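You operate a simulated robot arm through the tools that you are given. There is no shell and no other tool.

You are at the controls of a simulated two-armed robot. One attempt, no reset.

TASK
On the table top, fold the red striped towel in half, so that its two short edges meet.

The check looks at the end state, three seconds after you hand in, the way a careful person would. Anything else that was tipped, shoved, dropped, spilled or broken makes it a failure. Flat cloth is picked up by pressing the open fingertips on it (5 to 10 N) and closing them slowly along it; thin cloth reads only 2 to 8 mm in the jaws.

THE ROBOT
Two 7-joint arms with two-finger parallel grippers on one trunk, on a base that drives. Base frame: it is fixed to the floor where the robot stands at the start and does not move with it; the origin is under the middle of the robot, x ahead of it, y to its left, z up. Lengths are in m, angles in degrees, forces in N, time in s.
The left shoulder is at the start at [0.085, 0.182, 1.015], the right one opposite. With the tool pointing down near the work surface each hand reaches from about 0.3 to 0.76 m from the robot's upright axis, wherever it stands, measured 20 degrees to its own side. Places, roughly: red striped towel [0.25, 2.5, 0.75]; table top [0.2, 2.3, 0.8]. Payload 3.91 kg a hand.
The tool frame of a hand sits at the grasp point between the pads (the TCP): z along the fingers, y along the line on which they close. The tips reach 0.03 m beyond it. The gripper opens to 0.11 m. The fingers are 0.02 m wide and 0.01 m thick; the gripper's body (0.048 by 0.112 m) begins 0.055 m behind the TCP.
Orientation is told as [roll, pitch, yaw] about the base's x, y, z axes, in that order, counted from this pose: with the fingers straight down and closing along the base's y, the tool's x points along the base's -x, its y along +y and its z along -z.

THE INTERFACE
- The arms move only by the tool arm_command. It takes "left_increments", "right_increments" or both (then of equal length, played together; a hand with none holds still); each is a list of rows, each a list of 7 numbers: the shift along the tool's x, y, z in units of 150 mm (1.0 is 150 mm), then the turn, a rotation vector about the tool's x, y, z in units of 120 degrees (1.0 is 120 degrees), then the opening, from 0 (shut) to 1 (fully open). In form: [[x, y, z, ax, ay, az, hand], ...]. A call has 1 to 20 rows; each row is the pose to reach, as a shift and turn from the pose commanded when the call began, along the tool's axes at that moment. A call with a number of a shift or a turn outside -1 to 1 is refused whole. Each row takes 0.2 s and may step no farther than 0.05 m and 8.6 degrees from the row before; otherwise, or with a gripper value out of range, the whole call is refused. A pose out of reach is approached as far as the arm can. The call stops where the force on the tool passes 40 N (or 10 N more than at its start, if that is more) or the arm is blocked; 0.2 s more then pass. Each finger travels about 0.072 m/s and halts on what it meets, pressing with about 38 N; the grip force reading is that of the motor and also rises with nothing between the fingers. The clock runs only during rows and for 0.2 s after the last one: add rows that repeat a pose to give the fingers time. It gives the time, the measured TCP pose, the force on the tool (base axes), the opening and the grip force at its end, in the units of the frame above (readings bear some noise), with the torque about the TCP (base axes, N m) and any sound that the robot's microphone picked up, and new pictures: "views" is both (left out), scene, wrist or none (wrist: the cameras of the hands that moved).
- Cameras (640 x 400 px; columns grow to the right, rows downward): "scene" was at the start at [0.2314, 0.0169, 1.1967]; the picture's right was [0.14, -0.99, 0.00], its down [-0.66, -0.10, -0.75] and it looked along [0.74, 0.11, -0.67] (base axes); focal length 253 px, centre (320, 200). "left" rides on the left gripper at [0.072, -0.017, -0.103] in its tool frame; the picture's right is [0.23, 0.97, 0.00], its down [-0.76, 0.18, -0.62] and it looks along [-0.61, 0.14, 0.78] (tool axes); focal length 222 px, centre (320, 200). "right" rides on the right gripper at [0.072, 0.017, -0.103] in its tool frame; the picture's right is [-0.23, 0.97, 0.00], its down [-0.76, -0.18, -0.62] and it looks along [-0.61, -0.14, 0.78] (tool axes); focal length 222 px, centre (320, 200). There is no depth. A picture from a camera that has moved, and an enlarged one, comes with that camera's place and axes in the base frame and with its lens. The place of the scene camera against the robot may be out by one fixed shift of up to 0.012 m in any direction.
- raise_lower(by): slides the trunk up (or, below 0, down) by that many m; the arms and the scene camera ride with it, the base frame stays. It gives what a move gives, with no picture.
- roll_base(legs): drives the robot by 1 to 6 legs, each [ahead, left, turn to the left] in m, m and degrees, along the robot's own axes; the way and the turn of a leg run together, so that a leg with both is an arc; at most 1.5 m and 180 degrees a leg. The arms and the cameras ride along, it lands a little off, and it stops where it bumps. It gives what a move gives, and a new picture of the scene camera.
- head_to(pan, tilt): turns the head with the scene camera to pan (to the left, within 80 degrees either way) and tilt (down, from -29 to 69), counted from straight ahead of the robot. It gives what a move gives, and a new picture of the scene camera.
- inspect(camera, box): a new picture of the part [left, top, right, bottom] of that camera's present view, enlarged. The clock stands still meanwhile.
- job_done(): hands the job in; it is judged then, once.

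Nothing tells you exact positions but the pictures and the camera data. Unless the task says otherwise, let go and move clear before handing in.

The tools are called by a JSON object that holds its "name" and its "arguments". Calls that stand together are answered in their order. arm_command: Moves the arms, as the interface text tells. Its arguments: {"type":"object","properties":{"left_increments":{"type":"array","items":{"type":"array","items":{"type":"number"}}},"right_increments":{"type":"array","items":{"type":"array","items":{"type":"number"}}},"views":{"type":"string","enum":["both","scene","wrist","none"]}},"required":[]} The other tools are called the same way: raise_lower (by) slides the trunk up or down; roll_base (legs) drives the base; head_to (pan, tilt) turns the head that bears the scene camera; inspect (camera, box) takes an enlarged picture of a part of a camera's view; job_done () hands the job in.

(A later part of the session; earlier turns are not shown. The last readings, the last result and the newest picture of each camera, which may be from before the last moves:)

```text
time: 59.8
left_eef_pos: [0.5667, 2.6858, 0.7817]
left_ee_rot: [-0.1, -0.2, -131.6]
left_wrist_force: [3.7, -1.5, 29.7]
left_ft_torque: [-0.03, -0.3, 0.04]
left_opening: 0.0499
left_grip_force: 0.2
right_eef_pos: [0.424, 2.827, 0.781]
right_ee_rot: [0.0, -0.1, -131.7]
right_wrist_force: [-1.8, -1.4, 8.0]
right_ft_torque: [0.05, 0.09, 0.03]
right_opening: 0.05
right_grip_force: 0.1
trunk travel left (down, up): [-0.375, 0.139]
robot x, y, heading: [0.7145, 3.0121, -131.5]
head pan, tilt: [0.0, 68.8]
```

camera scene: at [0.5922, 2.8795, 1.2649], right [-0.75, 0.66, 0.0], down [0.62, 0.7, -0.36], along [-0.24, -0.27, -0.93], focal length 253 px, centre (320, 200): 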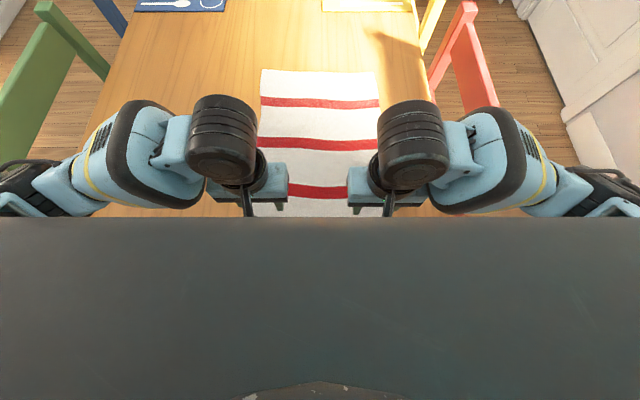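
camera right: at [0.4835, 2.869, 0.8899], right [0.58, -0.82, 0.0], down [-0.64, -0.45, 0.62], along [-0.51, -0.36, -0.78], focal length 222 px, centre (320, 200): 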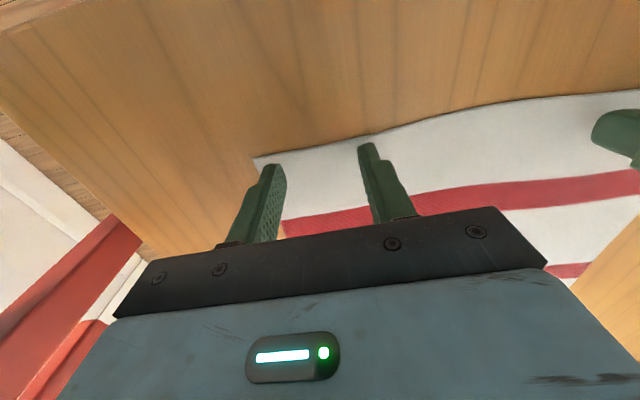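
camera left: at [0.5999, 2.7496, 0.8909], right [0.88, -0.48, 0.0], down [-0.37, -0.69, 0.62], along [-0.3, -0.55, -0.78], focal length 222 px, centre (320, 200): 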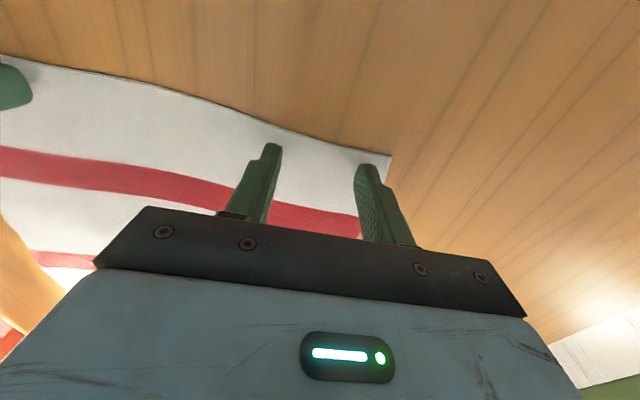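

Contact made: left presses at about 30 N (too much), right at 8 N (good). I'll back the left off by about 1 mm.

{"name": "arm_command", "arguments": {"left_increments": [[0, 0, -0.007, 0, 0, 0, 0.4545], [0, 0, -0.007, 0, 0, 0, 0.4545]], "right_increments": [[0, 0, 0, 0, 0, 0, 0.4545], [0, 0, 0, 0, 0, 0, 0.4545]], "views": "wrist"}}

```text
time: 60.4
left_eef_pos: [0.5665, 2.6837, 0.7822]
left_ee_rot: [0.0, -0.2, -131.6]
left_wrist_force: [-1.0, -4.3, 22.4]
left_ft_torque: [-0.01, -0.02, -0.01]
left_opening: 0.0501
left_grip_force: 0.2
right_eef_pos: [0.4237, 2.8272, 0.7813]
right_ee_rot: [0.0, -0.1, -131.8]
right_wrist_force: [-2.3, 0.0, 17.0]
right_ft_torque: [0.12, 0.17, 0.01]
right_opening: 0.0503
right_grip_force: 0.0
trunk travel left (down, up): [-0.375, 0.139]
robot x, y, heading: [0.7162, 3.0108, -131.4]
head pan, tilt: [0.0, 68.8]
camera right: at [0.4845, 2.8693, 0.8839], right [0.58, -0.82, 0.0], down [-0.64, -0.45, 0.62], along [-0.51, -0.36, -0.78], focal length 222 px, centre (320, 200)
camera left: at [0.6006, 2.7496, 0.8836], right [0.88, -0.48, 0.0], down [-0.37, -0.69, 0.63], along [-0.3, -0.55, -0.78], focal length 222 px, centre (320, 200)
```

right: 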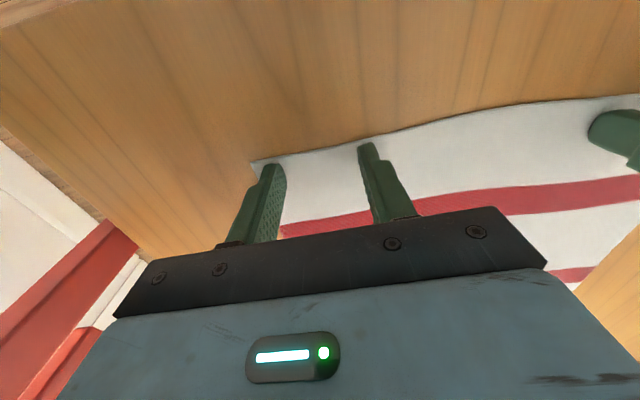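
left: 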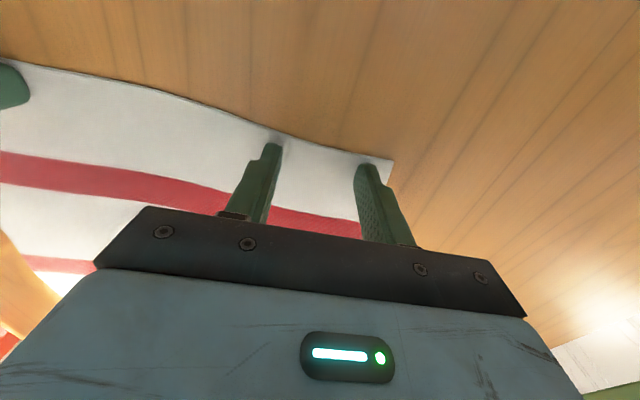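

{"name": "arm_command", "arguments": {"left_increments": [[0, 0, -0.007, 0, 0, 0, 0.4545], [0, 0, -0.007, 0, 0, 0, 0.4545], [0, 0, -0.007, 0, 0, 0, 0.4545]], "right_increments": [[0, 0, -0.004, 0, 0, 0, 0.4545], [0, 0, -0.004, 0, 0, 0, 0.4545], [0, 0, -0.004, 0, 0, 0, 0.4545]], "views": "none"}}

```text
time: 61.2
left_eef_pos: [0.5657, 2.6844, 0.7821]
left_ee_rot: [0.0, 0.1, -131.7]
left_wrist_force: [-2.4, -1.0, 9.9]
left_ft_torque: [0.05, 0.05, 0.0]
left_opening: 0.0499
left_grip_force: 0.1
right_eef_pos: [0.4247, 2.8267, 0.7813]
right_ee_rot: [-0.1, -0.2, -131.8]
right_wrist_force: [-1.6, -2.1, 16.0]
right_ft_torque: [0.04, 0.06, 0.0]
right_opening: 0.0504
right_grip_force: 0.0
trunk travel left (down, up): [-0.375, 0.139]
robot x, y, heading: [0.7132, 3.0113, -131.7]
head pan, tilt: [0.0, 68.8]
```

{"name": "arm_command", "arguments": {"left_increments": [[0, 0, 0, 0, 0, 0, 0.4545], [0, 0, 0, 0, 0, 0, 0.4545]], "right_increments": [[0, 0, -0.005, 0, 0, 0, 0.4545], [0, 0, -0.005, 0, 0, 0, 0.4545]], "views": "none"}}

```text
time: 61.8
left_eef_pos: [0.5659, 2.6854, 0.7819]
left_ee_rot: [0.0, 0.1, -131.7]
left_wrist_force: [-0.7, 1.0, 7.7]
left_ft_torque: [0.08, 0.0, 0.01]
left_opening: 0.0504
left_grip_force: 0.0
right_eef_pos: [0.4231, 2.828, 0.7807]
right_ee_rot: [-0.1, 0.2, -131.7]
right_wrist_force: [-0.7, -3.2, 8.2]
right_ft_torque: [-0.08, -0.01, 0.0]
right_opening: 0.0502
right_grip_force: 0.1
trunk travel left (down, up): [-0.375, 0.139]
robot x, y, heading: [0.7168, 3.0085, -131.8]
head pan, tilt: [0.0, 68.8]
```

Both hands now press at about 8 N. I'll close the fingers slowly together.

{"name": "arm_command", "arguments": {"left_increments": [[0, 0, 0, 0, 0, 0, 0.43], [0, 0, 0, 0, 0, 0, 0.405], [0, 0, 0, 0, 0, 0, 0.38], [0, 0, 0, 0, 0, 0, 0.355], [0, 0, 0, 0, 0, 0, 0.33], [0, 0, 0, 0, 0, 0, 0.305], [0, 0, 0, 0, 0, 0, 0.28], [0, 0, 0, 0, 0, 0, 0.255], [0, 0, 0, 0, 0, 0, 0.23], [0, 0, 0, 0, 0, 0, 0.205], [0, 0, 0, 0, 0, 0, 0.18], [0, 0, 0, 0, 0, 0, 0.155], [0, 0, 0, 0, 0, 0, 0.13], [0, 0, 0, 0, 0, 0, 0.105], [0, 0, 0, 0, 0, 0, 0.08], [0, 0, 0, 0, 0, 0, 0.055], [0, 0, 0, 0, 0, 0, 0.03], [0, 0, 0, 0, 0, 0, 0.0], [0, 0, 0, 0, 0, 0, 0.0], [0, 0, 0, 0, 0, 0, 0.0]], "right_increments": [[0, 0, 0, 0, 0, 0, 0.43], [0, 0, 0, 0, 0, 0, 0.405], [0, 0, 0, 0, 0, 0, 0.38], [0, 0, 0, 0, 0, 0, 0.355], [0, 0, 0, 0, 0, 0, 0.33], [0, 0, 0, 0, 0, 0, 0.305], [0, 0, 0, 0, 0, 0, 0.28], [0, 0, 0, 0, 0, 0, 0.255], [0, 0, 0, 0, 0, 0, 0.23], [0, 0, 0, 0, 0, 0, 0.205], [0, 0, 0, 0, 0, 0, 0.18], [0, 0, 0, 0, 0, 0, 0.155], [0, 0, 0, 0, 0, 0, 0.13], [0, 0, 0, 0, 0, 0, 0.105], [0, 0, 0, 0, 0, 0, 0.08], [0, 0, 0, 0, 0, 0, 0.055], [0, 0, 0, 0, 0, 0, 0.03], [0, 0, 0, 0, 0, 0, 0.0], [0, 0, 0, 0, 0, 0, 0.0], [0, 0, 0, 0, 0, 0, 0.0]], "views": "wrist"}}

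```text
time: 66.0
left_eef_pos: [0.566, 2.6847, 0.7822]
left_ee_rot: [0.0, 0.0, -131.7]
left_wrist_force: [-3.8, 2.8, 0.9]
left_ft_torque: [0.13, 0.13, 0.07]
left_opening: 0.0055
left_grip_force: 37.7
right_eef_pos: [0.423, 2.8271, 0.782]
right_ee_rot: [-0.1, 0.0, -131.8]
right_wrist_force: [4.2, -3.7, 1.3]
right_ft_torque: [-0.11, -0.11, 0.0]
right_opening: 0.0021
right_grip_force: 38.0
trunk travel left (down, up): [-0.375, 0.139]
robot x, y, heading: [0.7167, 3.0082, -131.7]
head pan, tilt: [0.0, 68.8]
camera right: at [0.4842, 2.8692, 0.8846], right [0.58, -0.82, 0.0], down [-0.64, -0.45, 0.62], along [-0.51, -0.36, -0.78], focal length 222 px, centre (320, 200)
camera left: at [0.6003, 2.7492, 0.8842], right [0.88, -0.48, 0.0], down [-0.37, -0.69, 0.62], along [-0.3, -0.55, -0.78], focal length 222 px, centre (320, 200)
```

right: 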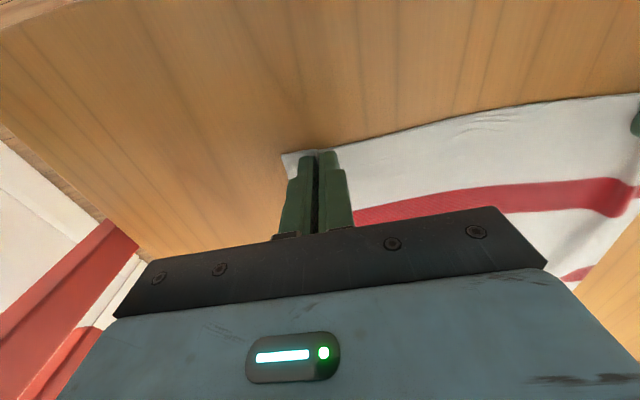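
left: 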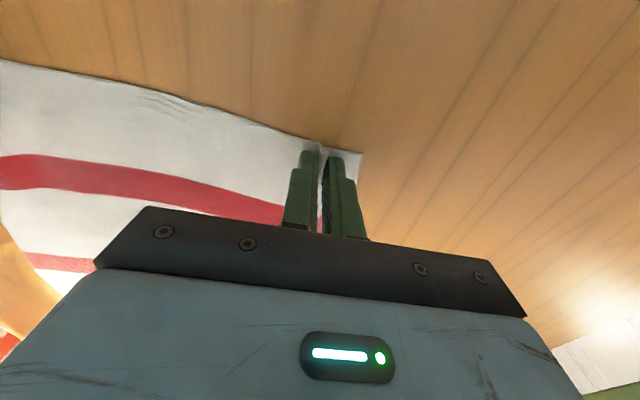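

Both jaws hold cloth (5.5 mm and 2.1 mm), and there is slight tension between the hands. I'll lift a few centimetres, easing the hands slightly together, and check.

{"name": "arm_command", "arguments": {"left_increments": [[0, -0.01, -0.05, 0, 0, 0, 0], [0, -0.02, -0.1, 0, 0, 0, 0], [0, -0.03, -0.15, 0, 0, 0, 0], [0, -0.03, -0.2, 0, 0, 0, 0], [0, -0.03, -0.25, 0, 0, 0, 0], [0, -0.03, -0.3, 0, 0, 0, 0], [0, -0.03, -0.3, 0, 0, 0, 0]], "right_increments": [[0, 0.01, -0.05, 0, 0, 0, 0], [0, 0.02, -0.1, 0, 0, 0, 0], [0, 0.03, -0.15, 0, 0, 0, 0], [0, 0.03, -0.2, 0, 0, 0, 0], [0, 0.03, -0.25, 0, 0, 0, 0], [0, 0.03, -0.3, 0, 0, 0, 0], [0, 0.03, -0.3, 0, 0, 0, 0]], "views": "both"}}

```text
time: 67.6
left_eef_pos: [0.5621, 2.6871, 0.8267]
left_ee_rot: [0.0, 0.0, -131.6]
left_wrist_force: [-0.8, -0.1, 0.4]
left_ft_torque: [0.0, -0.03, 0.01]
left_opening: 0.0049
left_grip_force: 38.2
right_eef_pos: [0.4261, 2.8228, 0.8271]
right_ee_rot: [-0.1, 0.1, -131.7]
right_wrist_force: [0.4, 0.6, -0.4]
right_ft_torque: [-0.03, -0.01, -0.01]
right_opening: 0.002
right_grip_force: 38.1
trunk travel left (down, up): [-0.375, 0.139]
robot x, y, heading: [0.7138, 3.0084, -131.6]
head pan, tilt: [0.0, 68.8]
camera scene: at [0.5923, 2.8796, 1.2649], right [-0.75, 0.66, 0.0], down [0.62, 0.7, -0.36], along [-0.24, -0.27, -0.93], focal length 253 px, centre (320, 200)
camera right: at [0.4865, 2.866, 0.9288], right [0.58, -0.82, 0.0], down [-0.64, -0.45, 0.62], along [-0.51, -0.36, -0.78], focal length 222 px, centre (320, 200)
camera left: at [0.5966, 2.7529, 0.9292], right [0.88, -0.48, 0.0], down [-0.37, -0.69, 0.62], along [-0.3, -0.55, -0.78], focal length 222 px, centre (320, 200)
```

scene: 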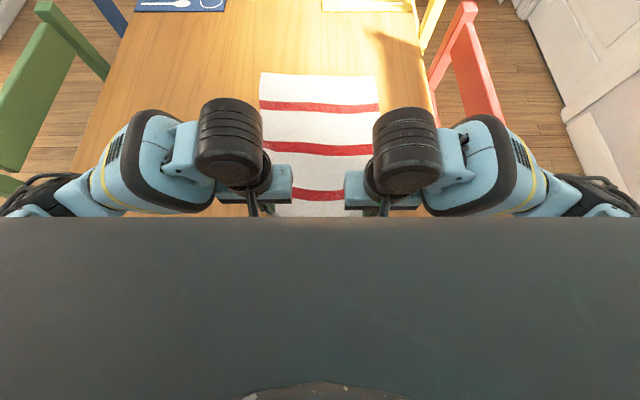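
right: 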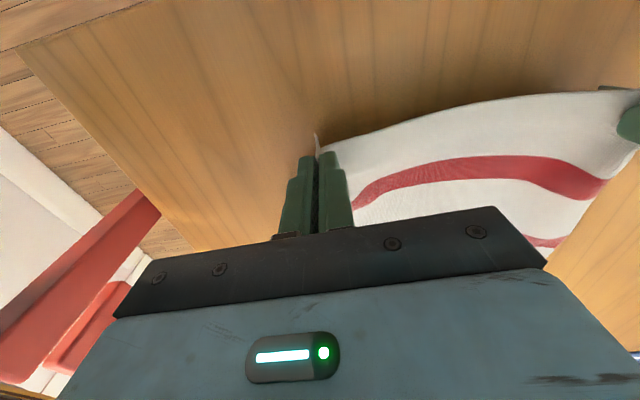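
left: 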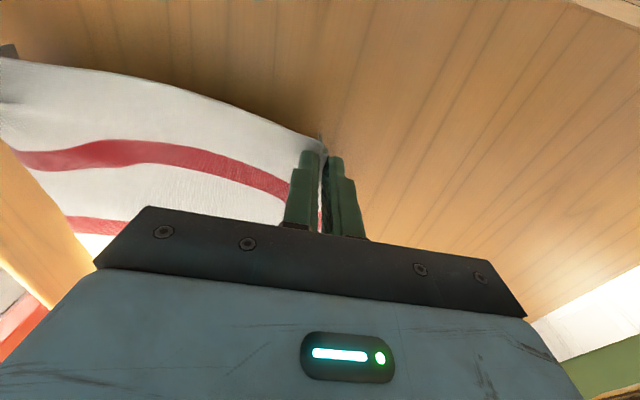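

Both corners are held. Now I carry them up and over along an arc toward the far edge; this is the first part.

{"name": "arm_command", "arguments": {"left_increments": [[-0.1, 0, -0.113, 0, 0, 0, 0], [-0.2, 0, -0.273, 0, 0, 0, 0], [-0.333, 0, -0.427, 0, 0, 0, 0], [-0.467, 0, -0.538, 0, 0, 0, 0], [-0.6, 0, -0.623, 0, 0, 0, 0], [-0.733, 0, -0.689, 0, 0, 0, 0], [-0.867, 0, -0.74, 0, 0, 0, 0], [-1.0, 0, -0.777, 0, 0, 0, 0], [-1.0, 0, -0.777, 0, 0, 0, 0]], "right_increments": [[-0.1, 0, -0.113, 0, 0, 0, 0], [-0.2, 0, -0.273, 0, 0, 0, 0], [-0.333, 0, -0.427, 0, 0, 0, 0], [-0.467, 0, -0.538, 0, 0, 0, 0], [-0.6, 0, -0.623, 0, 0, 0, 0], [-0.733, 0, -0.689, 0, 0, 0, 0], [-0.867, 0, -0.74, 0, 0, 0, 0], [-1.0, 0, -0.777, 0, 0, 0, 0], [-1.0, 0, -0.777, 0, 0, 0, 0]], "views": "both"}}

```text
time: 69.6
left_eef_pos: [0.4629, 2.5761, 0.9422]
left_ee_rot: [0.0, 0.0, -131.6]
left_wrist_force: [0.0, 0.3, -1.1]
left_ft_torque: [0.02, 0.0, 0.04]
left_opening: 0.0048
left_grip_force: 37.9
right_eef_pos: [0.326, 2.7118, 0.9424]
right_ee_rot: [0.0, 0.0, -131.6]
right_wrist_force: [0.0, 1.2, 0.6]
right_ft_torque: [-0.01, 0.02, 0.0]
right_opening: 0.0019
right_grip_force: 38.8
trunk travel left (down, up): [-0.375, 0.139]
robot x, y, heading: [0.7138, 3.0089, -131.6]
head pan, tilt: [0.0, 68.8]
camera scene: at [0.5924, 2.8799, 1.2649], right [-0.75, 0.66, 0.0], down [0.62, 0.7, -0.36], along [-0.24, -0.27, -0.93], focal length 253 px, centre (320, 200)
camera right: at [0.3878, 2.754, 1.045], right [0.58, -0.82, 0.0], down [-0.64, -0.45, 0.62], along [-0.51, -0.36, -0.78], focal length 222 px, centre (320, 200)
camera left: at [0.4969, 2.6409, 1.0446], right [0.88, -0.48, 0.0], down [-0.37, -0.69, 0.62], along [-0.3, -0.55, -0.78], focal length 222 px, centre (320, 200)
```

scene: 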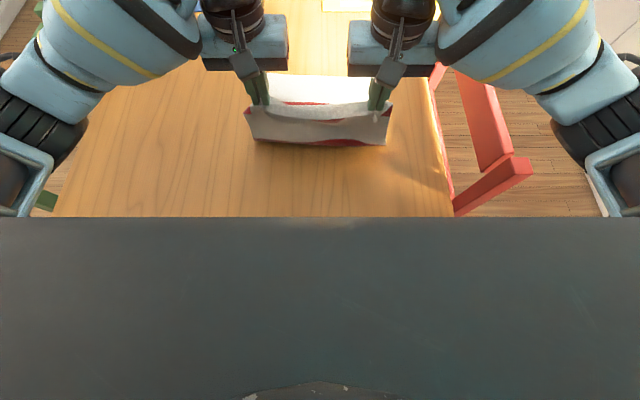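
right: 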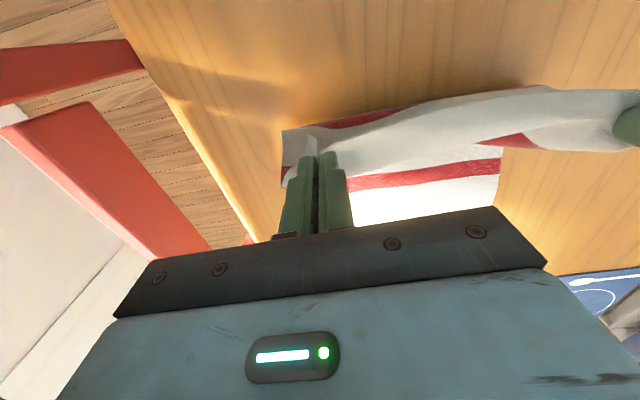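
left: 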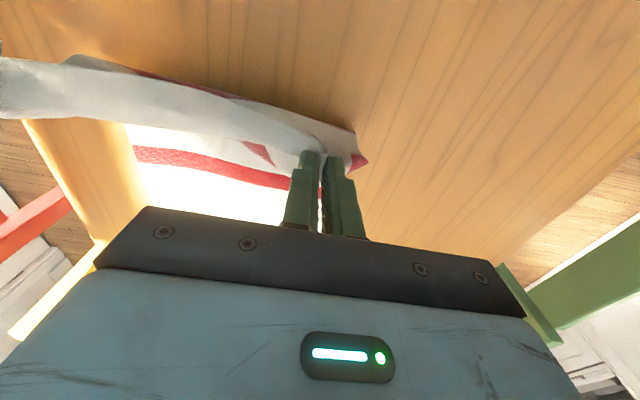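

{"name": "inspect", "arguments": {"camera": "scene", "box": [210, 50, 430, 190]}}

```text
2.86 times, centred on (320, 120) of scene
camera zoom: at [0.5924, 2.8799, 1.2649], right [-0.75, 0.66, 0.0], down [0.62, 0.7, -0.36], along [-0.24, -0.27, -0.93], focal length 723 px, centre (320, 429)
```

zoom: 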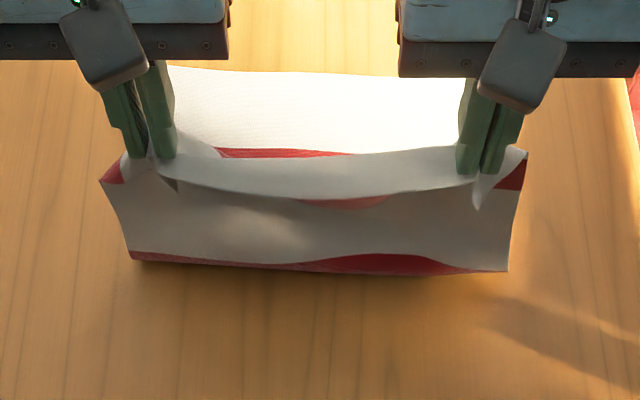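

The corners are lifted, but a 2–3 cm strip at the edge hangs back toward me because I gripped too far inside the edge; it would end as a folded-back hem. I'll lay the cloth back down and regrip right at the very edge.

{"name": "arm_command", "arguments": {"left_increments": [[0.133, 0, 0.037, 0, 0, 0, 0], [0.267, 0, 0.088, 0, 0, 0, 0], [0.4, 0, 0.154, 0, 0, 0, 0], [0.533, 0, 0.239, 0, 0, 0, 0], [0.667, 0, 0.35, 0, 0, 0, 0], [0.8, 0, 0.504, 0, 0, 0, 0], [0.9, 0, 0.664, 0, 0, 0, 0], [1.0, 0, 0.8, 0, 0, 0, 0], [1.0, 0, 0.8, 0, 0, 0, 0]], "right_increments": [[0.133, 0, 0.037, 0, 0, 0, 0], [0.267, 0, 0.088, 0, 0, 0, 0], [0.4, 0, 0.154, 0, 0, 0, 0], [0.533, 0, 0.239, 0, 0, 0, 0], [0.667, 0, 0.35, 0, 0, 0, 0], [0.8, 0, 0.504, 0, 0, 0, 0], [0.9, 0, 0.664, 0, 0, 0, 0], [1.0, 0, 0.8, 0, 0, 0, 0], [1.0, 0, 0.8, 0, 0, 0, 0]], "views": "wrist"}}

```text
time: 71.6
left_eef_pos: [0.563, 2.6864, 0.8244]
left_ee_rot: [0.1, 0.1, -131.5]
left_wrist_force: [0.0, 0.6, -0.9]
left_ft_torque: [-0.02, -0.02, 0.0]
left_opening: 0.0049
left_grip_force: 38.3
right_eef_pos: [0.4278, 2.8248, 0.8228]
right_ee_rot: [0.1, 0.0, -131.8]
right_wrist_force: [0.5, 0.1, 0.8]
right_ft_torque: [0.03, 0.01, 0.01]
right_opening: 0.0016
right_grip_force: 38.3
trunk travel left (down, up): [-0.375, 0.139]
robot x, y, heading: [0.7146, 3.0115, -132.0]
head pan, tilt: [0.0, 68.8]
camera right: at [0.4882, 2.8663, 0.9256], right [0.58, -0.82, 0.0], down [-0.64, -0.45, 0.62], along [-0.51, -0.36, -0.78], focal length 222 px, centre (320, 200)
camera left: at [0.5976, 2.7523, 0.9264], right [0.88, -0.48, 0.0], down [-0.37, -0.69, 0.62], along [-0.3, -0.55, -0.78], focal length 222 px, centre (320, 200)
```

right: 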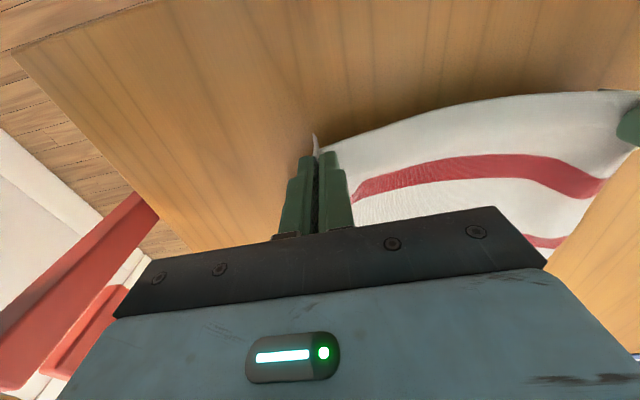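
left: 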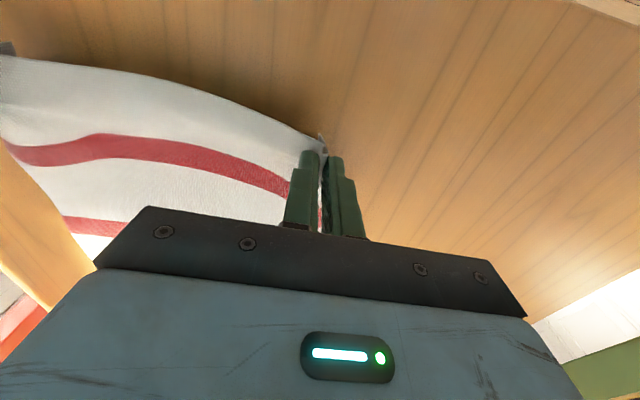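

{"name": "arm_command", "arguments": {"left_increments": [[0, 0.01, 0.07, 0, 0, 0, 0], [0, 0.02, 0.14, 0, 0, 0, 0], [0, 0.03, 0.2, 0, 0, 0, 0], [0, 0.03, 0.26, 0, 0, 0, 0], [0, 0.03, 0.26, 0, 0, 0, 0.1], [0, 0.03, 0.26, 0, 0, 0, 0.2], [0, 0.03, 0.26, 0, 0, 0, 0.3], [0, 0.03, 0.26, 0, 0, 0, 0.4], [0, 0.03, 0.26, 0, 0, 0, 0.45], [0, 0.03, 0.26, 0, 0, 0, 0.45], [0, 0.03, 0.15, 0, 0, 0, 0.45], [0, 0.03, 0.0, 0, 0, 0, 0.45], [0, 0.03, -0.05, 0, 0, 0, 0.45]], "right_increments": [[0, -0.01, 0.07, 0, 0, 0, 0], [0, -0.02, 0.14, 0, 0, 0, 0], [0, -0.03, 0.2, 0, 0, 0, 0], [0, -0.03, 0.25, 0, 0, 0, 0], [0, -0.03, 0.25, 0, 0, 0, 0.1], [0, -0.03, 0.25, 0, 0, 0, 0.2], [0, -0.03, 0.25, 0, 0, 0, 0.3], [0, -0.03, 0.25, 0, 0, 0, 0.4], [0, -0.03, 0.25, 0, 0, 0, 0.45], [0, -0.03, 0.25, 0, 0, 0, 0.45], [0, -0.03, 0.15, 0, 0, 0, 0.45], [0, -0.03, 0.0, 0, 0, 0, 0.45], [0, -0.03, -0.05, 0, 0, 0, 0.45]], "views": "both"}}

```text
time: 74.4
left_eef_pos: [0.566, 2.6849, 0.8315]
left_ee_rot: [-0.1, 0.0, -131.6]
left_wrist_force: [0.1, 0.1, 0.2]
left_ft_torque: [0.0, -0.03, 0.02]
left_opening: 0.0495
left_grip_force: 0.1
right_eef_pos: [0.4238, 2.8274, 0.8305]
right_ee_rot: [0.0, 0.0, -131.7]
right_wrist_force: [0.6, 0.0, 0.5]
right_ft_torque: [0.02, 0.01, -0.01]
right_opening: 0.0492
right_grip_force: 0.0
trunk travel left (down, up): [-0.375, 0.139]
robot x, y, heading: [0.7139, 3.0116, -131.5]
head pan, tilt: [0.0, 68.8]
camera scene: at [0.5923, 2.8797, 1.2649], right [-0.75, 0.66, 0.0], down [0.62, 0.7, -0.36], along [-0.24, -0.27, -0.93], focal length 253 px, centre (320, 200)
camera right: at [0.484, 2.8694, 0.9335], right [0.58, -0.82, 0.0], down [-0.64, -0.45, 0.62], along [-0.51, -0.36, -0.78], focal length 222 px, centre (320, 200)
camera left: at [0.6002, 2.7491, 0.9347], right [0.88, -0.48, 0.0], down [-0.37, -0.69, 0.62], along [-0.3, -0.55, -0.78], focal length 222 px, centre (320, 200)
```

scene: 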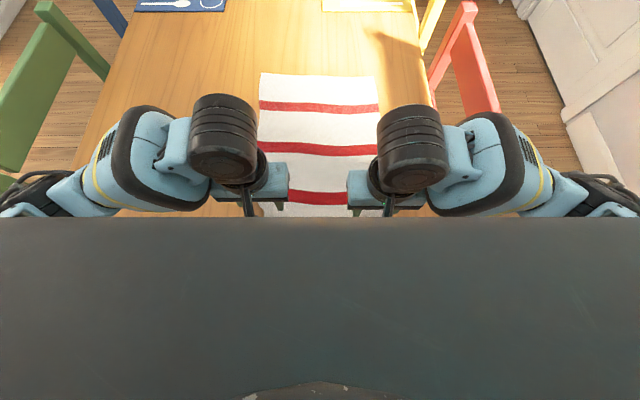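
right: 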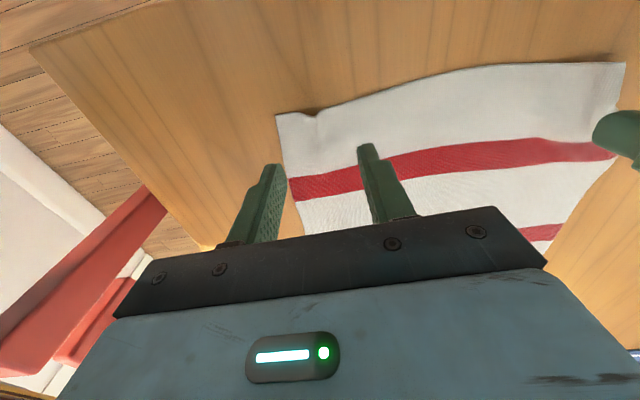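
left: 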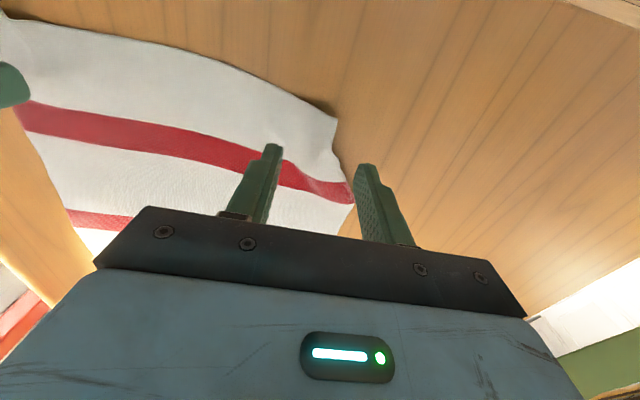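

{"name": "inspect", "arguments": {"camera": "left", "box": [0, 0, 420, 240]}}

{"name": "inspect", "arguments": {"camera": "right", "box": [240, 20, 640, 240]}}

```text
1.52 times, centred on (210, 120) of left
camera zoom: at [0.6002, 2.7491, 0.9347], right [0.88, -0.48, 0.0], down [-0.37, -0.69, 0.62], along [-0.3, -0.55, -0.78], focal length 338 px, centre (488, 322)
```

zoom: 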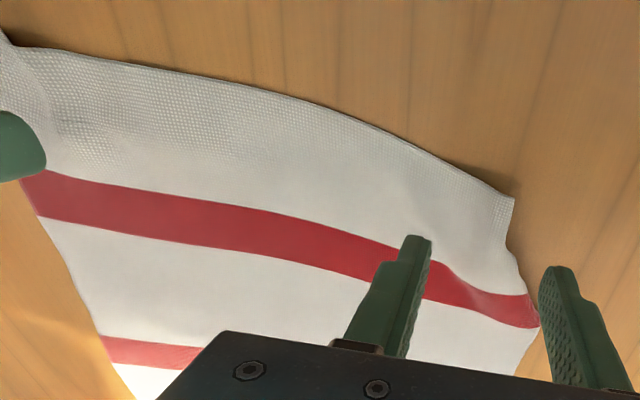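

```text
1.60 times, centred on (440, 130) of right
camera zoom: at [0.484, 2.8694, 0.9335], right [0.58, -0.82, 0.0], down [-0.64, -0.45, 0.62], along [-0.51, -0.36, -0.78], focal length 355 px, centre (128, 312)
```

zoom: 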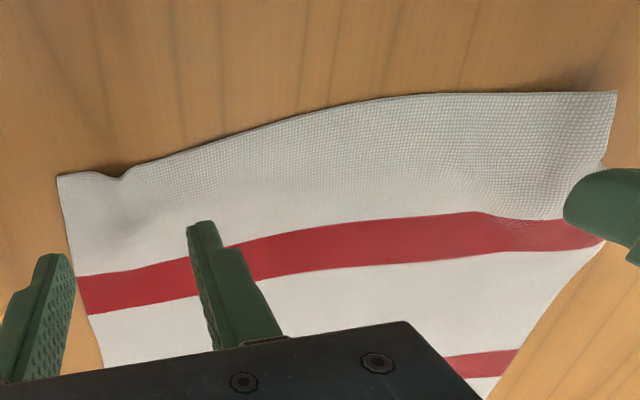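

The cloth is back down. I'll now reposition both hands so only the front part of the fingers overlaps the edge, with a smaller opening, and lower to just above the cloth.

{"name": "arm_command", "arguments": {"left_increments": [[0.05, -0.05, 0, 0, 0, 0, 0.318], [0.1, -0.1, 0, 0, 0, 0, 0.318], [0.149, -0.147, 0, 0, 0, 0, 0.318], [0.149, -0.147, 0.08, 0, 0, 0, 0.318], [0.149, -0.147, 0.16, 0, 0, 0, 0.318], [0.149, -0.147, 0.22, 0, 0, 0, 0.318], [0.149, -0.147, 0.27, 0, 0, 0, 0.318], [0.149, -0.147, 0.27, 0, 0, 0, 0.318]], "right_increments": [[0.06, 0.013, 0, 0, 0, 0, 0.318], [0.12, 0.027, 0, 0, 0, 0, 0.318], [0.173, 0.04, 0, 0, 0, 0, 0.318], [0.173, 0.04, 0.08, 0, 0, 0, 0.318], [0.173, 0.04, 0.16, 0, 0, 0, 0.318], [0.173, 0.04, 0.22, 0, 0, 0, 0.318], [0.173, 0.04, 0.265, 0, 0, 0, 0.318], [0.173, 0.04, 0.265, 0, 0, 0, 0.318]], "views": "wrist"}}

```text
time: 76.2
left_eef_pos: [0.5637, 2.715, 0.7898]
left_ee_rot: [0.0, 0.1, -131.6]
left_wrist_force: [-0.1, -0.3, -0.3]
left_ft_torque: [-0.01, 0.01, 0.01]
left_opening: 0.0349
left_grip_force: 0.1
right_eef_pos: [0.4438, 2.8421, 0.7899]
right_ee_rot: [-0.1, 0.0, -131.7]
right_wrist_force: [0.1, 0.4, 0.0]
right_ft_torque: [0.01, -0.04, -0.01]
right_opening: 0.0353
right_grip_force: 0.0
trunk travel left (down, up): [-0.375, 0.139]
robot x, y, heading: [0.7156, 3.0079, -131.6]
head pan, tilt: [0.0, 68.8]
camera right: at [0.5053, 2.8836, 0.8932], right [0.58, -0.82, 0.0], down [-0.64, -0.45, 0.62], along [-0.51, -0.36, -0.78], focal length 222 px, centre (320, 200)
camera left: at [0.598, 2.7798, 0.8924], right [0.88, -0.48, 0.0], down [-0.37, -0.69, 0.62], along [-0.3, -0.55, -0.78], focal length 222 px, centre (320, 200)
```

right: 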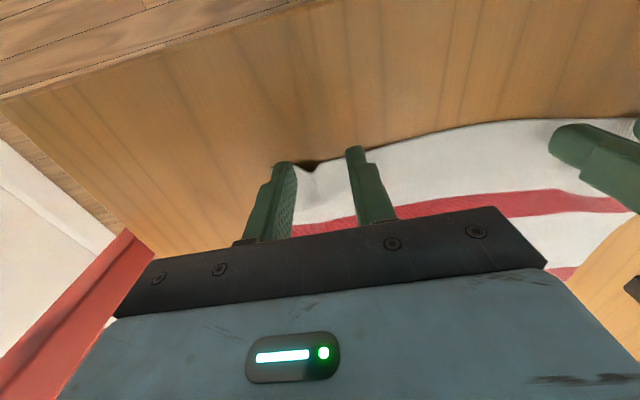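
left: 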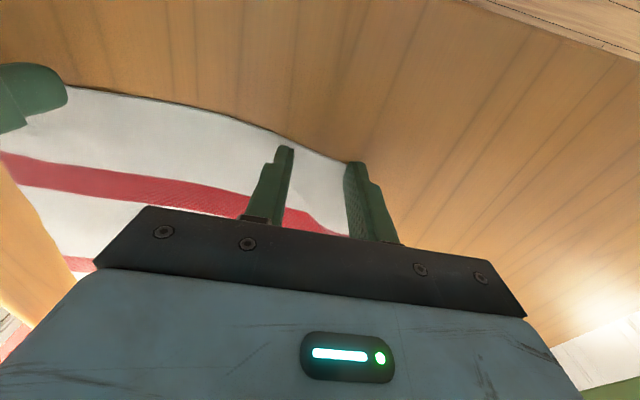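

{"name": "inspect", "arguments": {"camera": "left", "box": [200, 90, 440, 240]}}

{"name": "inspect", "arguments": {"camera": "right", "box": [200, 90, 440, 240]}}

```text
2.67 times, centred on (320, 165) of left
camera zoom: at [0.598, 2.7798, 0.8924], right [0.88, -0.48, 0.0], down [-0.37, -0.69, 0.62], along [-0.3, -0.55, -0.78], focal length 592 px, centre (320, 293)
```

zoom: 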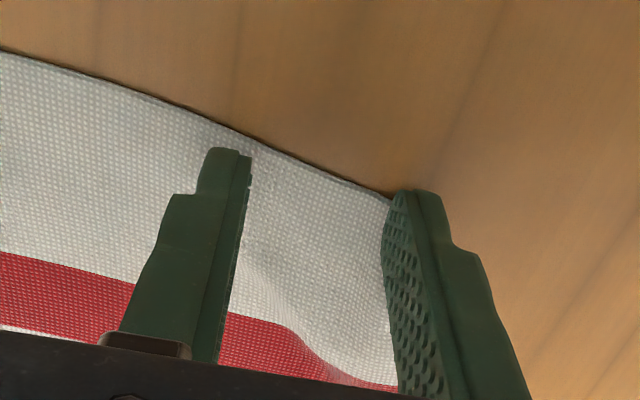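

```text
2.67 times, centred on (320, 165) of right
camera zoom: at [0.5053, 2.8836, 0.8932], right [0.58, -0.82, 0.0], down [-0.64, -0.45, 0.62], along [-0.51, -0.36, -0.78], focal length 592 px, centre (320, 293)
```

zoom: 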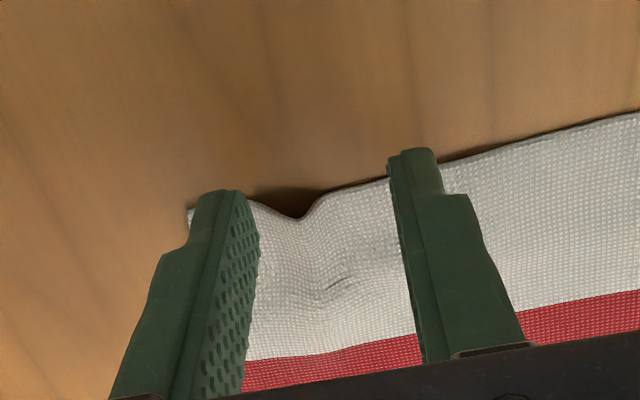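

The right hand is well placed (about 1 cm overlap). The left edge runs at a slant and its corner lies inboard, so I'll shift the left hand inward, slightly back, and yaw it about 10° to align.

{"name": "arm_command", "arguments": {"left_increments": [[0, 0, -0.05, 0, 0, 0.02, 0.318], [0.03, -0.05, -0.05, 0, 0, 0.05, 0.318], [0.06, -0.1, -0.05, 0, 0, 0.0833, 0.318], [0.08, -0.133, -0.05, 0, 0, 0.0833, 0.318], [0.08, -0.133, 0, 0, 0, 0.0833, 0.318], [0.08, -0.133, 0, 0, 0, 0.0833, 0.318]], "views": "none"}}

{"name": "inspect", "arguments": {"camera": "left", "box": [200, 90, 440, 240]}}

```text
time: 77.6
left_eef_pos: [0.557, 2.7392, 0.7906]
left_ee_rot: [0.1, -0.1, -141.7]
left_wrist_force: [0.7, 0.5, 1.2]
left_ft_torque: [-0.04, -0.03, 0.01]
left_opening: 0.0349
left_grip_force: 0.0
right_eef_pos: [0.4441, 2.8413, 0.791]
right_ee_rot: [-0.1, 0.0, -131.6]
right_wrist_force: [-0.2, -0.2, -0.4]
right_ft_torque: [-0.06, 0.0, -0.02]
right_opening: 0.0351
right_grip_force: 0.0
trunk travel left (down, up): [-0.375, 0.139]
robot x, y, heading: [0.7141, 3.0093, -131.6]
head pan, tilt: [0.0, 68.8]
```

```text
2.67 times, centred on (320, 165) of left
camera zoom: at [0.6025, 2.7962, 0.8931], right [0.78, -0.62, 0.0], down [-0.49, -0.61, 0.62], along [-0.39, -0.49, -0.78], focal length 592 px, centre (320, 293)
```

zoom: 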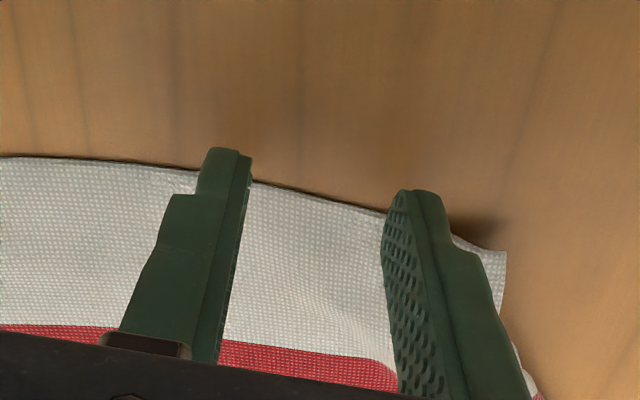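

Both hands are aligned now, overlapping the edge by about 0.8–1 cm. Lowering to contact in small steps.

{"name": "arm_command", "arguments": {"left_increments": [[0, 0, 0.02, 0, 0, 0, 0.318], [0, 0, 0.04, 0, 0, 0, 0.318], [0, 0, 0.047, 0, 0, 0, 0.318], [0, 0, 0.047, 0, 0, 0, 0.318]], "right_increments": [[0, 0, 0.02, 0, 0, 0, 0.318], [0, 0, 0.04, 0, 0, 0, 0.318], [0, 0, 0.05, 0, 0, 0, 0.318], [0, 0, 0.05, 0, 0, 0, 0.318]], "views": "none"}}

```text
time: 78.6
left_eef_pos: [0.5573, 2.7364, 0.7829]
left_ee_rot: [0.0, 0.0, -141.5]
left_wrist_force: [0.3, 0.1, 1.2]
left_ft_torque: [-0.03, 0.03, -0.01]
left_opening: 0.035
left_grip_force: 0.1
right_eef_pos: [0.4451, 2.842, 0.7825]
right_ee_rot: [0.0, 0.1, -131.8]
right_wrist_force: [-0.3, 0.2, 0.1]
right_ft_torque: [0.01, -0.01, 0.0]
right_opening: 0.035
right_grip_force: 0.0
trunk travel left (down, up): [-0.375, 0.139]
robot x, y, heading: [0.7154, 3.0092, -131.6]
head pan, tilt: [0.0, 68.8]
```

{"name": "arm_command", "arguments": {"left_increments": [[0, 0, 0.005, 0, 0, 0, 0.318], [0, 0, 0.01, 0, 0, 0, 0.318], [0, 0, 0.01, 0, 0, 0, 0.318], [0, 0, 0.01, 0, 0, 0, 0.318]], "right_increments": [[0, 0, 0.005, 0, 0, 0, 0.318], [0, 0, 0.01, 0, 0, 0, 0.318], [0, 0, 0.01, 0, 0, 0, 0.318], [0, 0, 0.01, 0, 0, 0, 0.318]], "views": "none"}}

```text
time: 79.6
left_eef_pos: [0.5569, 2.7377, 0.7824]
left_ee_rot: [-0.1, 0.0, -141.5]
left_wrist_force: [-0.5, -0.3, 0.6]
left_ft_torque: [0.0, -0.01, 0.0]
left_opening: 0.035
left_grip_force: 0.0
right_eef_pos: [0.4437, 2.8412, 0.7831]
right_ee_rot: [0.1, 0.0, -131.7]
right_wrist_force: [-0.6, 1.0, 0.8]
right_ft_torque: [0.01, 0.05, -0.01]
right_opening: 0.0349
right_grip_force: 0.0
trunk travel left (down, up): [-0.375, 0.139]
robot x, y, heading: [0.7184, 3.0097, -131.8]
head pan, tilt: [0.0, 68.8]
```

{"name": "arm_command", "arguments": {"left_increments": [[0, 0, 0.005, 0, 0, 0, 0.318], [0, 0, 0.01, 0, 0, 0, 0.318], [0, 0, 0.01, 0, 0, 0, 0.318], [0, 0, 0.01, 0, 0, 0, 0.318]], "right_increments": [[0, 0, 0.005, 0, 0, 0, 0.318], [0, 0, 0.01, 0, 0, 0, 0.318], [0, 0, 0.01, 0, 0, 0, 0.318], [0, 0, 0.01, 0, 0, 0, 0.318]], "views": "none"}}

```text
time: 80.6
left_eef_pos: [0.5561, 2.7377, 0.7818]
left_ee_rot: [0.0, -0.1, -141.6]
left_wrist_force: [-0.6, -1.4, 11.7]
left_ft_torque: [-0.1, 0.08, -0.01]
left_opening: 0.035
left_grip_force: 0.1
right_eef_pos: [0.4452, 2.8414, 0.782]
right_ee_rot: [0.0, -0.1, -131.7]
right_wrist_force: [-2.8, 0.3, 15.2]
right_ft_torque: [0.0, 0.16, -0.02]
right_opening: 0.0351
right_grip_force: 0.0
trunk travel left (down, up): [-0.375, 0.139]
robot x, y, heading: [0.7175, 3.0093, -131.7]
head pan, tilt: [0.0, 68.8]
```

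{"name": "arm_command", "arguments": {"left_increments": [[0, 0, -0.002, 0, 0, 0, 0.318], [0, 0, -0.002, 0, 0, 0, 0.318]], "right_increments": [[0, 0, -0.004, 0, 0, 0, 0.318], [0, 0, -0.004, 0, 0, 0, 0.318]], "views": "none"}}

{"name": "inspect", "arguments": {"camera": "left", "box": [200, 90, 440, 240]}}

{"name": "inspect", "arguments": {"camera": "right", "box": [200, 90, 440, 240]}}

```text
time: 81.2
left_eef_pos: [0.5572, 2.7377, 0.7811]
left_ee_rot: [0.0, 0.0, -141.6]
left_wrist_force: [0.1, -2.6, 19.2]
left_ft_torque: [-0.13, 0.1, 0.04]
left_opening: 0.0348
left_grip_force: 0.2
right_eef_pos: [0.4443, 2.8408, 0.7806]
right_ee_rot: [0.1, -0.2, -131.7]
right_wrist_force: [-2.6, -2.2, 15.2]
right_ft_torque: [-0.1, 0.14, -0.05]
right_opening: 0.0351
right_grip_force: 0.1
trunk travel left (down, up): [-0.375, 0.139]
robot x, y, heading: [0.7128, 3.0117, -131.9]
head pan, tilt: [0.0, 68.8]
```

```text
2.67 times, centred on (320, 165) of left
camera zoom: at [0.6025, 2.7955, 0.8836], right [0.78, -0.62, 0.0], down [-0.49, -0.61, 0.62], along [-0.39, -0.49, -0.78], focal length 592 px, centre (320, 293)
```

zoom: 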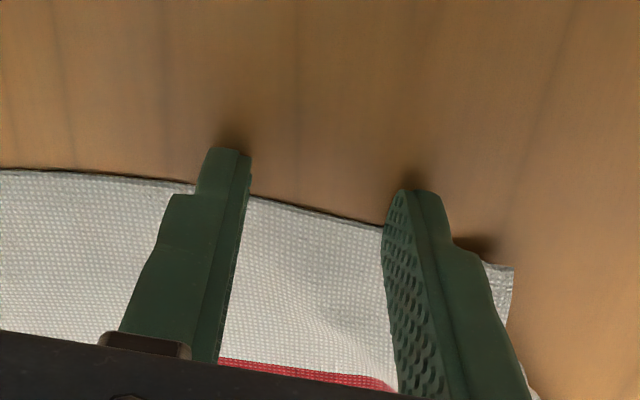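

```text
2.67 times, centred on (320, 165) of right
camera zoom: at [0.5058, 2.8843, 0.8839], right [0.58, -0.82, 0.0], down [-0.64, -0.45, 0.62], along [-0.51, -0.36, -0.78], focal length 592 px, centre (320, 293)
```

zoom: 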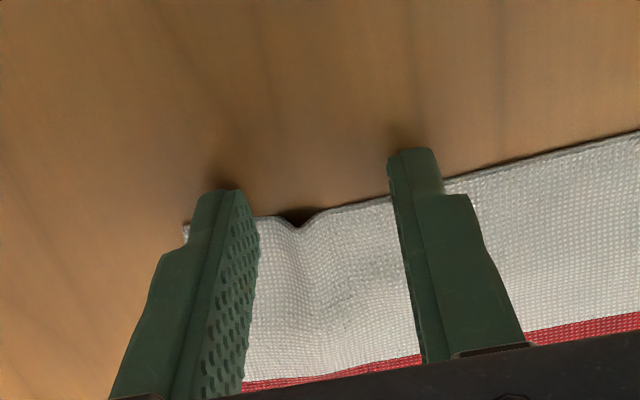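

{"name": "arm_command", "arguments": {"left_increments": [[0, 0, -0.006, 0, 0, 0, 0.318], [0, 0, -0.006, 0, 0, 0, 0.318], [0, 0, -0.006, 0, 0, 0, 0.318]], "right_increments": [[0, 0, -0.004, 0, 0, 0, 0.318], [0, 0, -0.004, 0, 0, 0, 0.318], [0, 0, -0.004, 0, 0, 0, 0.318]], "views": "none"}}

```text
time: 82.0
left_eef_pos: [0.5561, 2.7383, 0.782]
left_ee_rot: [0.1, 0.0, -141.6]
left_wrist_force: [-0.8, 0.5, 5.9]
left_ft_torque: [-0.03, 0.14, -0.04]
left_opening: 0.0349
left_grip_force: 0.0
right_eef_pos: [0.4453, 2.8427, 0.7807]
right_ee_rot: [0.0, 0.0, -131.6]
right_wrist_force: [-0.2, -3.2, 11.5]
right_ft_torque: [-0.15, 0.05, 0.01]
right_opening: 0.0347
right_grip_force: 0.1
trunk travel left (down, up): [-0.375, 0.139]
robot x, y, heading: [0.7165, 3.0076, -131.9]
head pan, tilt: [0.0, 68.8]
```

Left 6 N, right 11.5 N, which is good. Closing slowly.

{"name": "arm_command", "arguments": {"left_increments": [[0, 0, 0.001, 0, 0, 0, 0.3], [0, 0, 0.001, 0, 0, 0, 0.28], [0, 0, 0.001, 0, 0, 0, 0.26], [0, 0, 0.001, 0, 0, 0, 0.24], [0, 0, 0.001, 0, 0, 0, 0.22], [0, 0, 0.001, 0, 0, 0, 0.2], [0, 0, 0.001, 0, 0, 0, 0.18], [0, 0, 0.001, 0, 0, 0, 0.16], [0, 0, 0.001, 0, 0, 0, 0.14], [0, 0, 0.001, 0, 0, 0, 0.12], [0, 0, 0.001, 0, 0, 0, 0.1], [0, 0, 0.001, 0, 0, 0, 0.08], [0, 0, 0.001, 0, 0, 0, 0.06], [0, 0, 0.001, 0, 0, 0, 0.04], [0, 0, 0.001, 0, 0, 0, 0.02], [0, 0, 0.001, 0, 0, 0, 0.0], [0, 0, 0.001, 0, 0, 0, 0.0], [0, 0, 0.001, 0, 0, 0, 0.0]], "right_increments": [[0, 0, -0.001, 0, 0, 0, 0.3], [0, 0, -0.001, 0, 0, 0, 0.28], [0, 0, -0.001, 0, 0, 0, 0.26], [0, 0, -0.001, 0, 0, 0, 0.24], [0, 0, -0.001, 0, 0, 0, 0.22], [0, 0, -0.001, 0, 0, 0, 0.2], [0, 0, -0.001, 0, 0, 0, 0.18], [0, 0, -0.001, 0, 0, 0, 0.16], [0, 0, -0.001, 0, 0, 0, 0.14], [0, 0, -0.001, 0, 0, 0, 0.12], [0, 0, -0.001, 0, 0, 0, 0.1], [0, 0, -0.001, 0, 0, 0, 0.08], [0, 0, -0.001, 0, 0, 0, 0.06], [0, 0, -0.001, 0, 0, 0, 0.04], [0, 0, -0.001, 0, 0, 0, 0.02], [0, 0, -0.001, 0, 0, 0, 0.0], [0, 0, -0.001, 0, 0, 0, 0.0], [0, 0, -0.001, 0, 0, 0, 0.0]], "views": "wrist"}}

```text
time: 85.8
left_eef_pos: [0.5562, 2.738, 0.7815]
left_ee_rot: [0.0, 0.0, -141.7]
left_wrist_force: [-4.5, 2.8, 7.0]
left_ft_torque: [0.03, 0.16, -0.01]
left_opening: 0.0013
left_grip_force: 37.5
right_eef_pos: [0.444, 2.8422, 0.7818]
right_ee_rot: [0.0, 0.0, -131.7]
right_wrist_force: [2.8, -3.0, 0.6]
right_ft_torque: [-0.09, -0.1, 0.03]
right_opening: 0.0014
right_grip_force: 38.3
trunk travel left (down, up): [-0.375, 0.139]
robot x, y, heading: [0.7152, 3.0125, -131.9]
head pan, tilt: [0.0, 68.8]
camera right: at [0.5051, 2.884, 0.8843], right [0.58, -0.82, 0.0], down [-0.64, -0.45, 0.62], along [-0.51, -0.36, -0.78], focal length 222 px, centre (320, 200)
camera left: at [0.6024, 2.7952, 0.8838], right [0.78, -0.62, 0.0], down [-0.49, -0.61, 0.62], along [-0.39, -0.49, -0.78], focal length 222 px, centre (320, 200)
```

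right: 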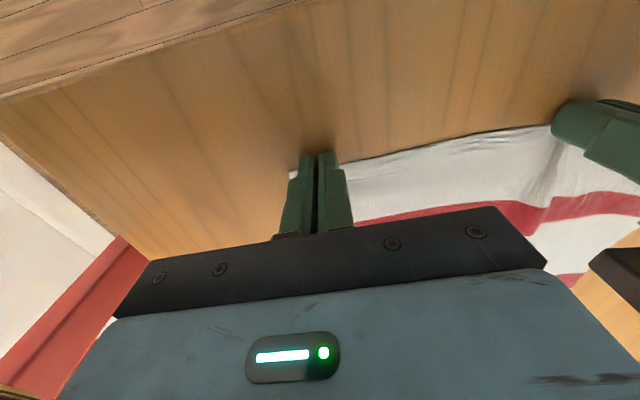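
left: 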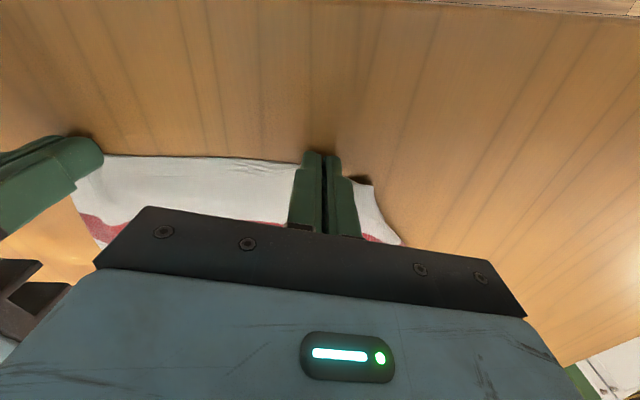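

{"name": "arm_command", "arguments": {"left_increments": [[0, -0.01, -0.03, 0, 0, 0, 0], [0, -0.02, -0.06, 0, 0, 0, 0], [0, -0.02, -0.1, 0, 0, 0, 0], [0, -0.02, -0.15, 0, 0, 0, 0], [0, -0.02, -0.2, 0, 0, 0, 0], [0, -0.02, -0.2, 0, 0, 0, 0]], "right_increments": [[0, 0.01, -0.03, 0, 0, 0, 0], [0, 0.02, -0.06, 0, 0, 0, 0], [0, 0.02, -0.1, 0, 0, 0, 0], [0, 0.02, -0.15, 0, 0, 0, 0], [0, 0.02, -0.2, 0, 0, 0, 0], [0, 0.02, -0.2, 0, 0, 0, 0]], "views": "wrist"}}

```text
time: 87.2
left_eef_pos: [0.5552, 2.74, 0.811]
left_ee_rot: [0.0, 0.0, -141.6]
left_wrist_force: [-0.5, -0.4, -0.1]
left_ft_torque: [0.04, 0.0, -0.03]
left_opening: 0.0016
left_grip_force: 37.6
right_eef_pos: [0.4473, 2.8406, 0.8116]
right_ee_rot: [0.0, 0.1, -131.7]
right_wrist_force: [0.1, 0.0, 0.2]
right_ft_torque: [0.0, -0.02, 0.01]
right_opening: 0.0015
right_grip_force: 37.8
trunk travel left (down, up): [-0.375, 0.139]
robot x, y, heading: [0.7182, 3.0085, -131.7]
head pan, tilt: [0.0, 68.8]
camera right: at [0.5077, 2.8827, 0.9143], right [0.58, -0.82, 0.0], down [-0.64, -0.45, 0.62], along [-0.51, -0.36, -0.78], focal length 222 px, centre (320, 200)
camera left: at [0.6003, 2.7976, 0.9134], right [0.78, -0.62, 0.0], down [-0.49, -0.61, 0.62], along [-0.39, -0.49, -0.78], focal length 222 px, centre (320, 200)
```

right: 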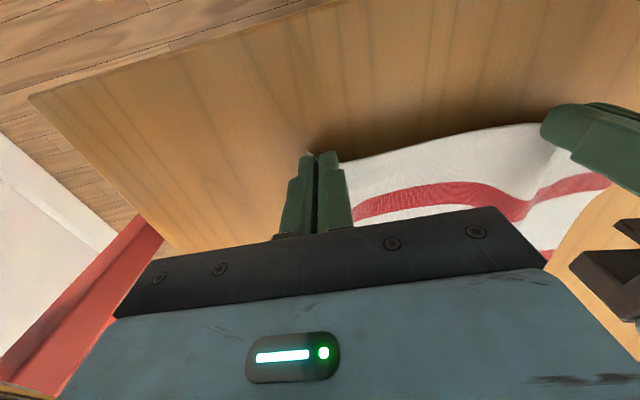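
left: 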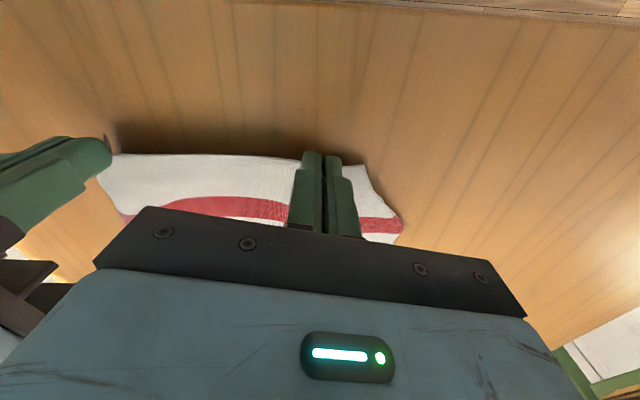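

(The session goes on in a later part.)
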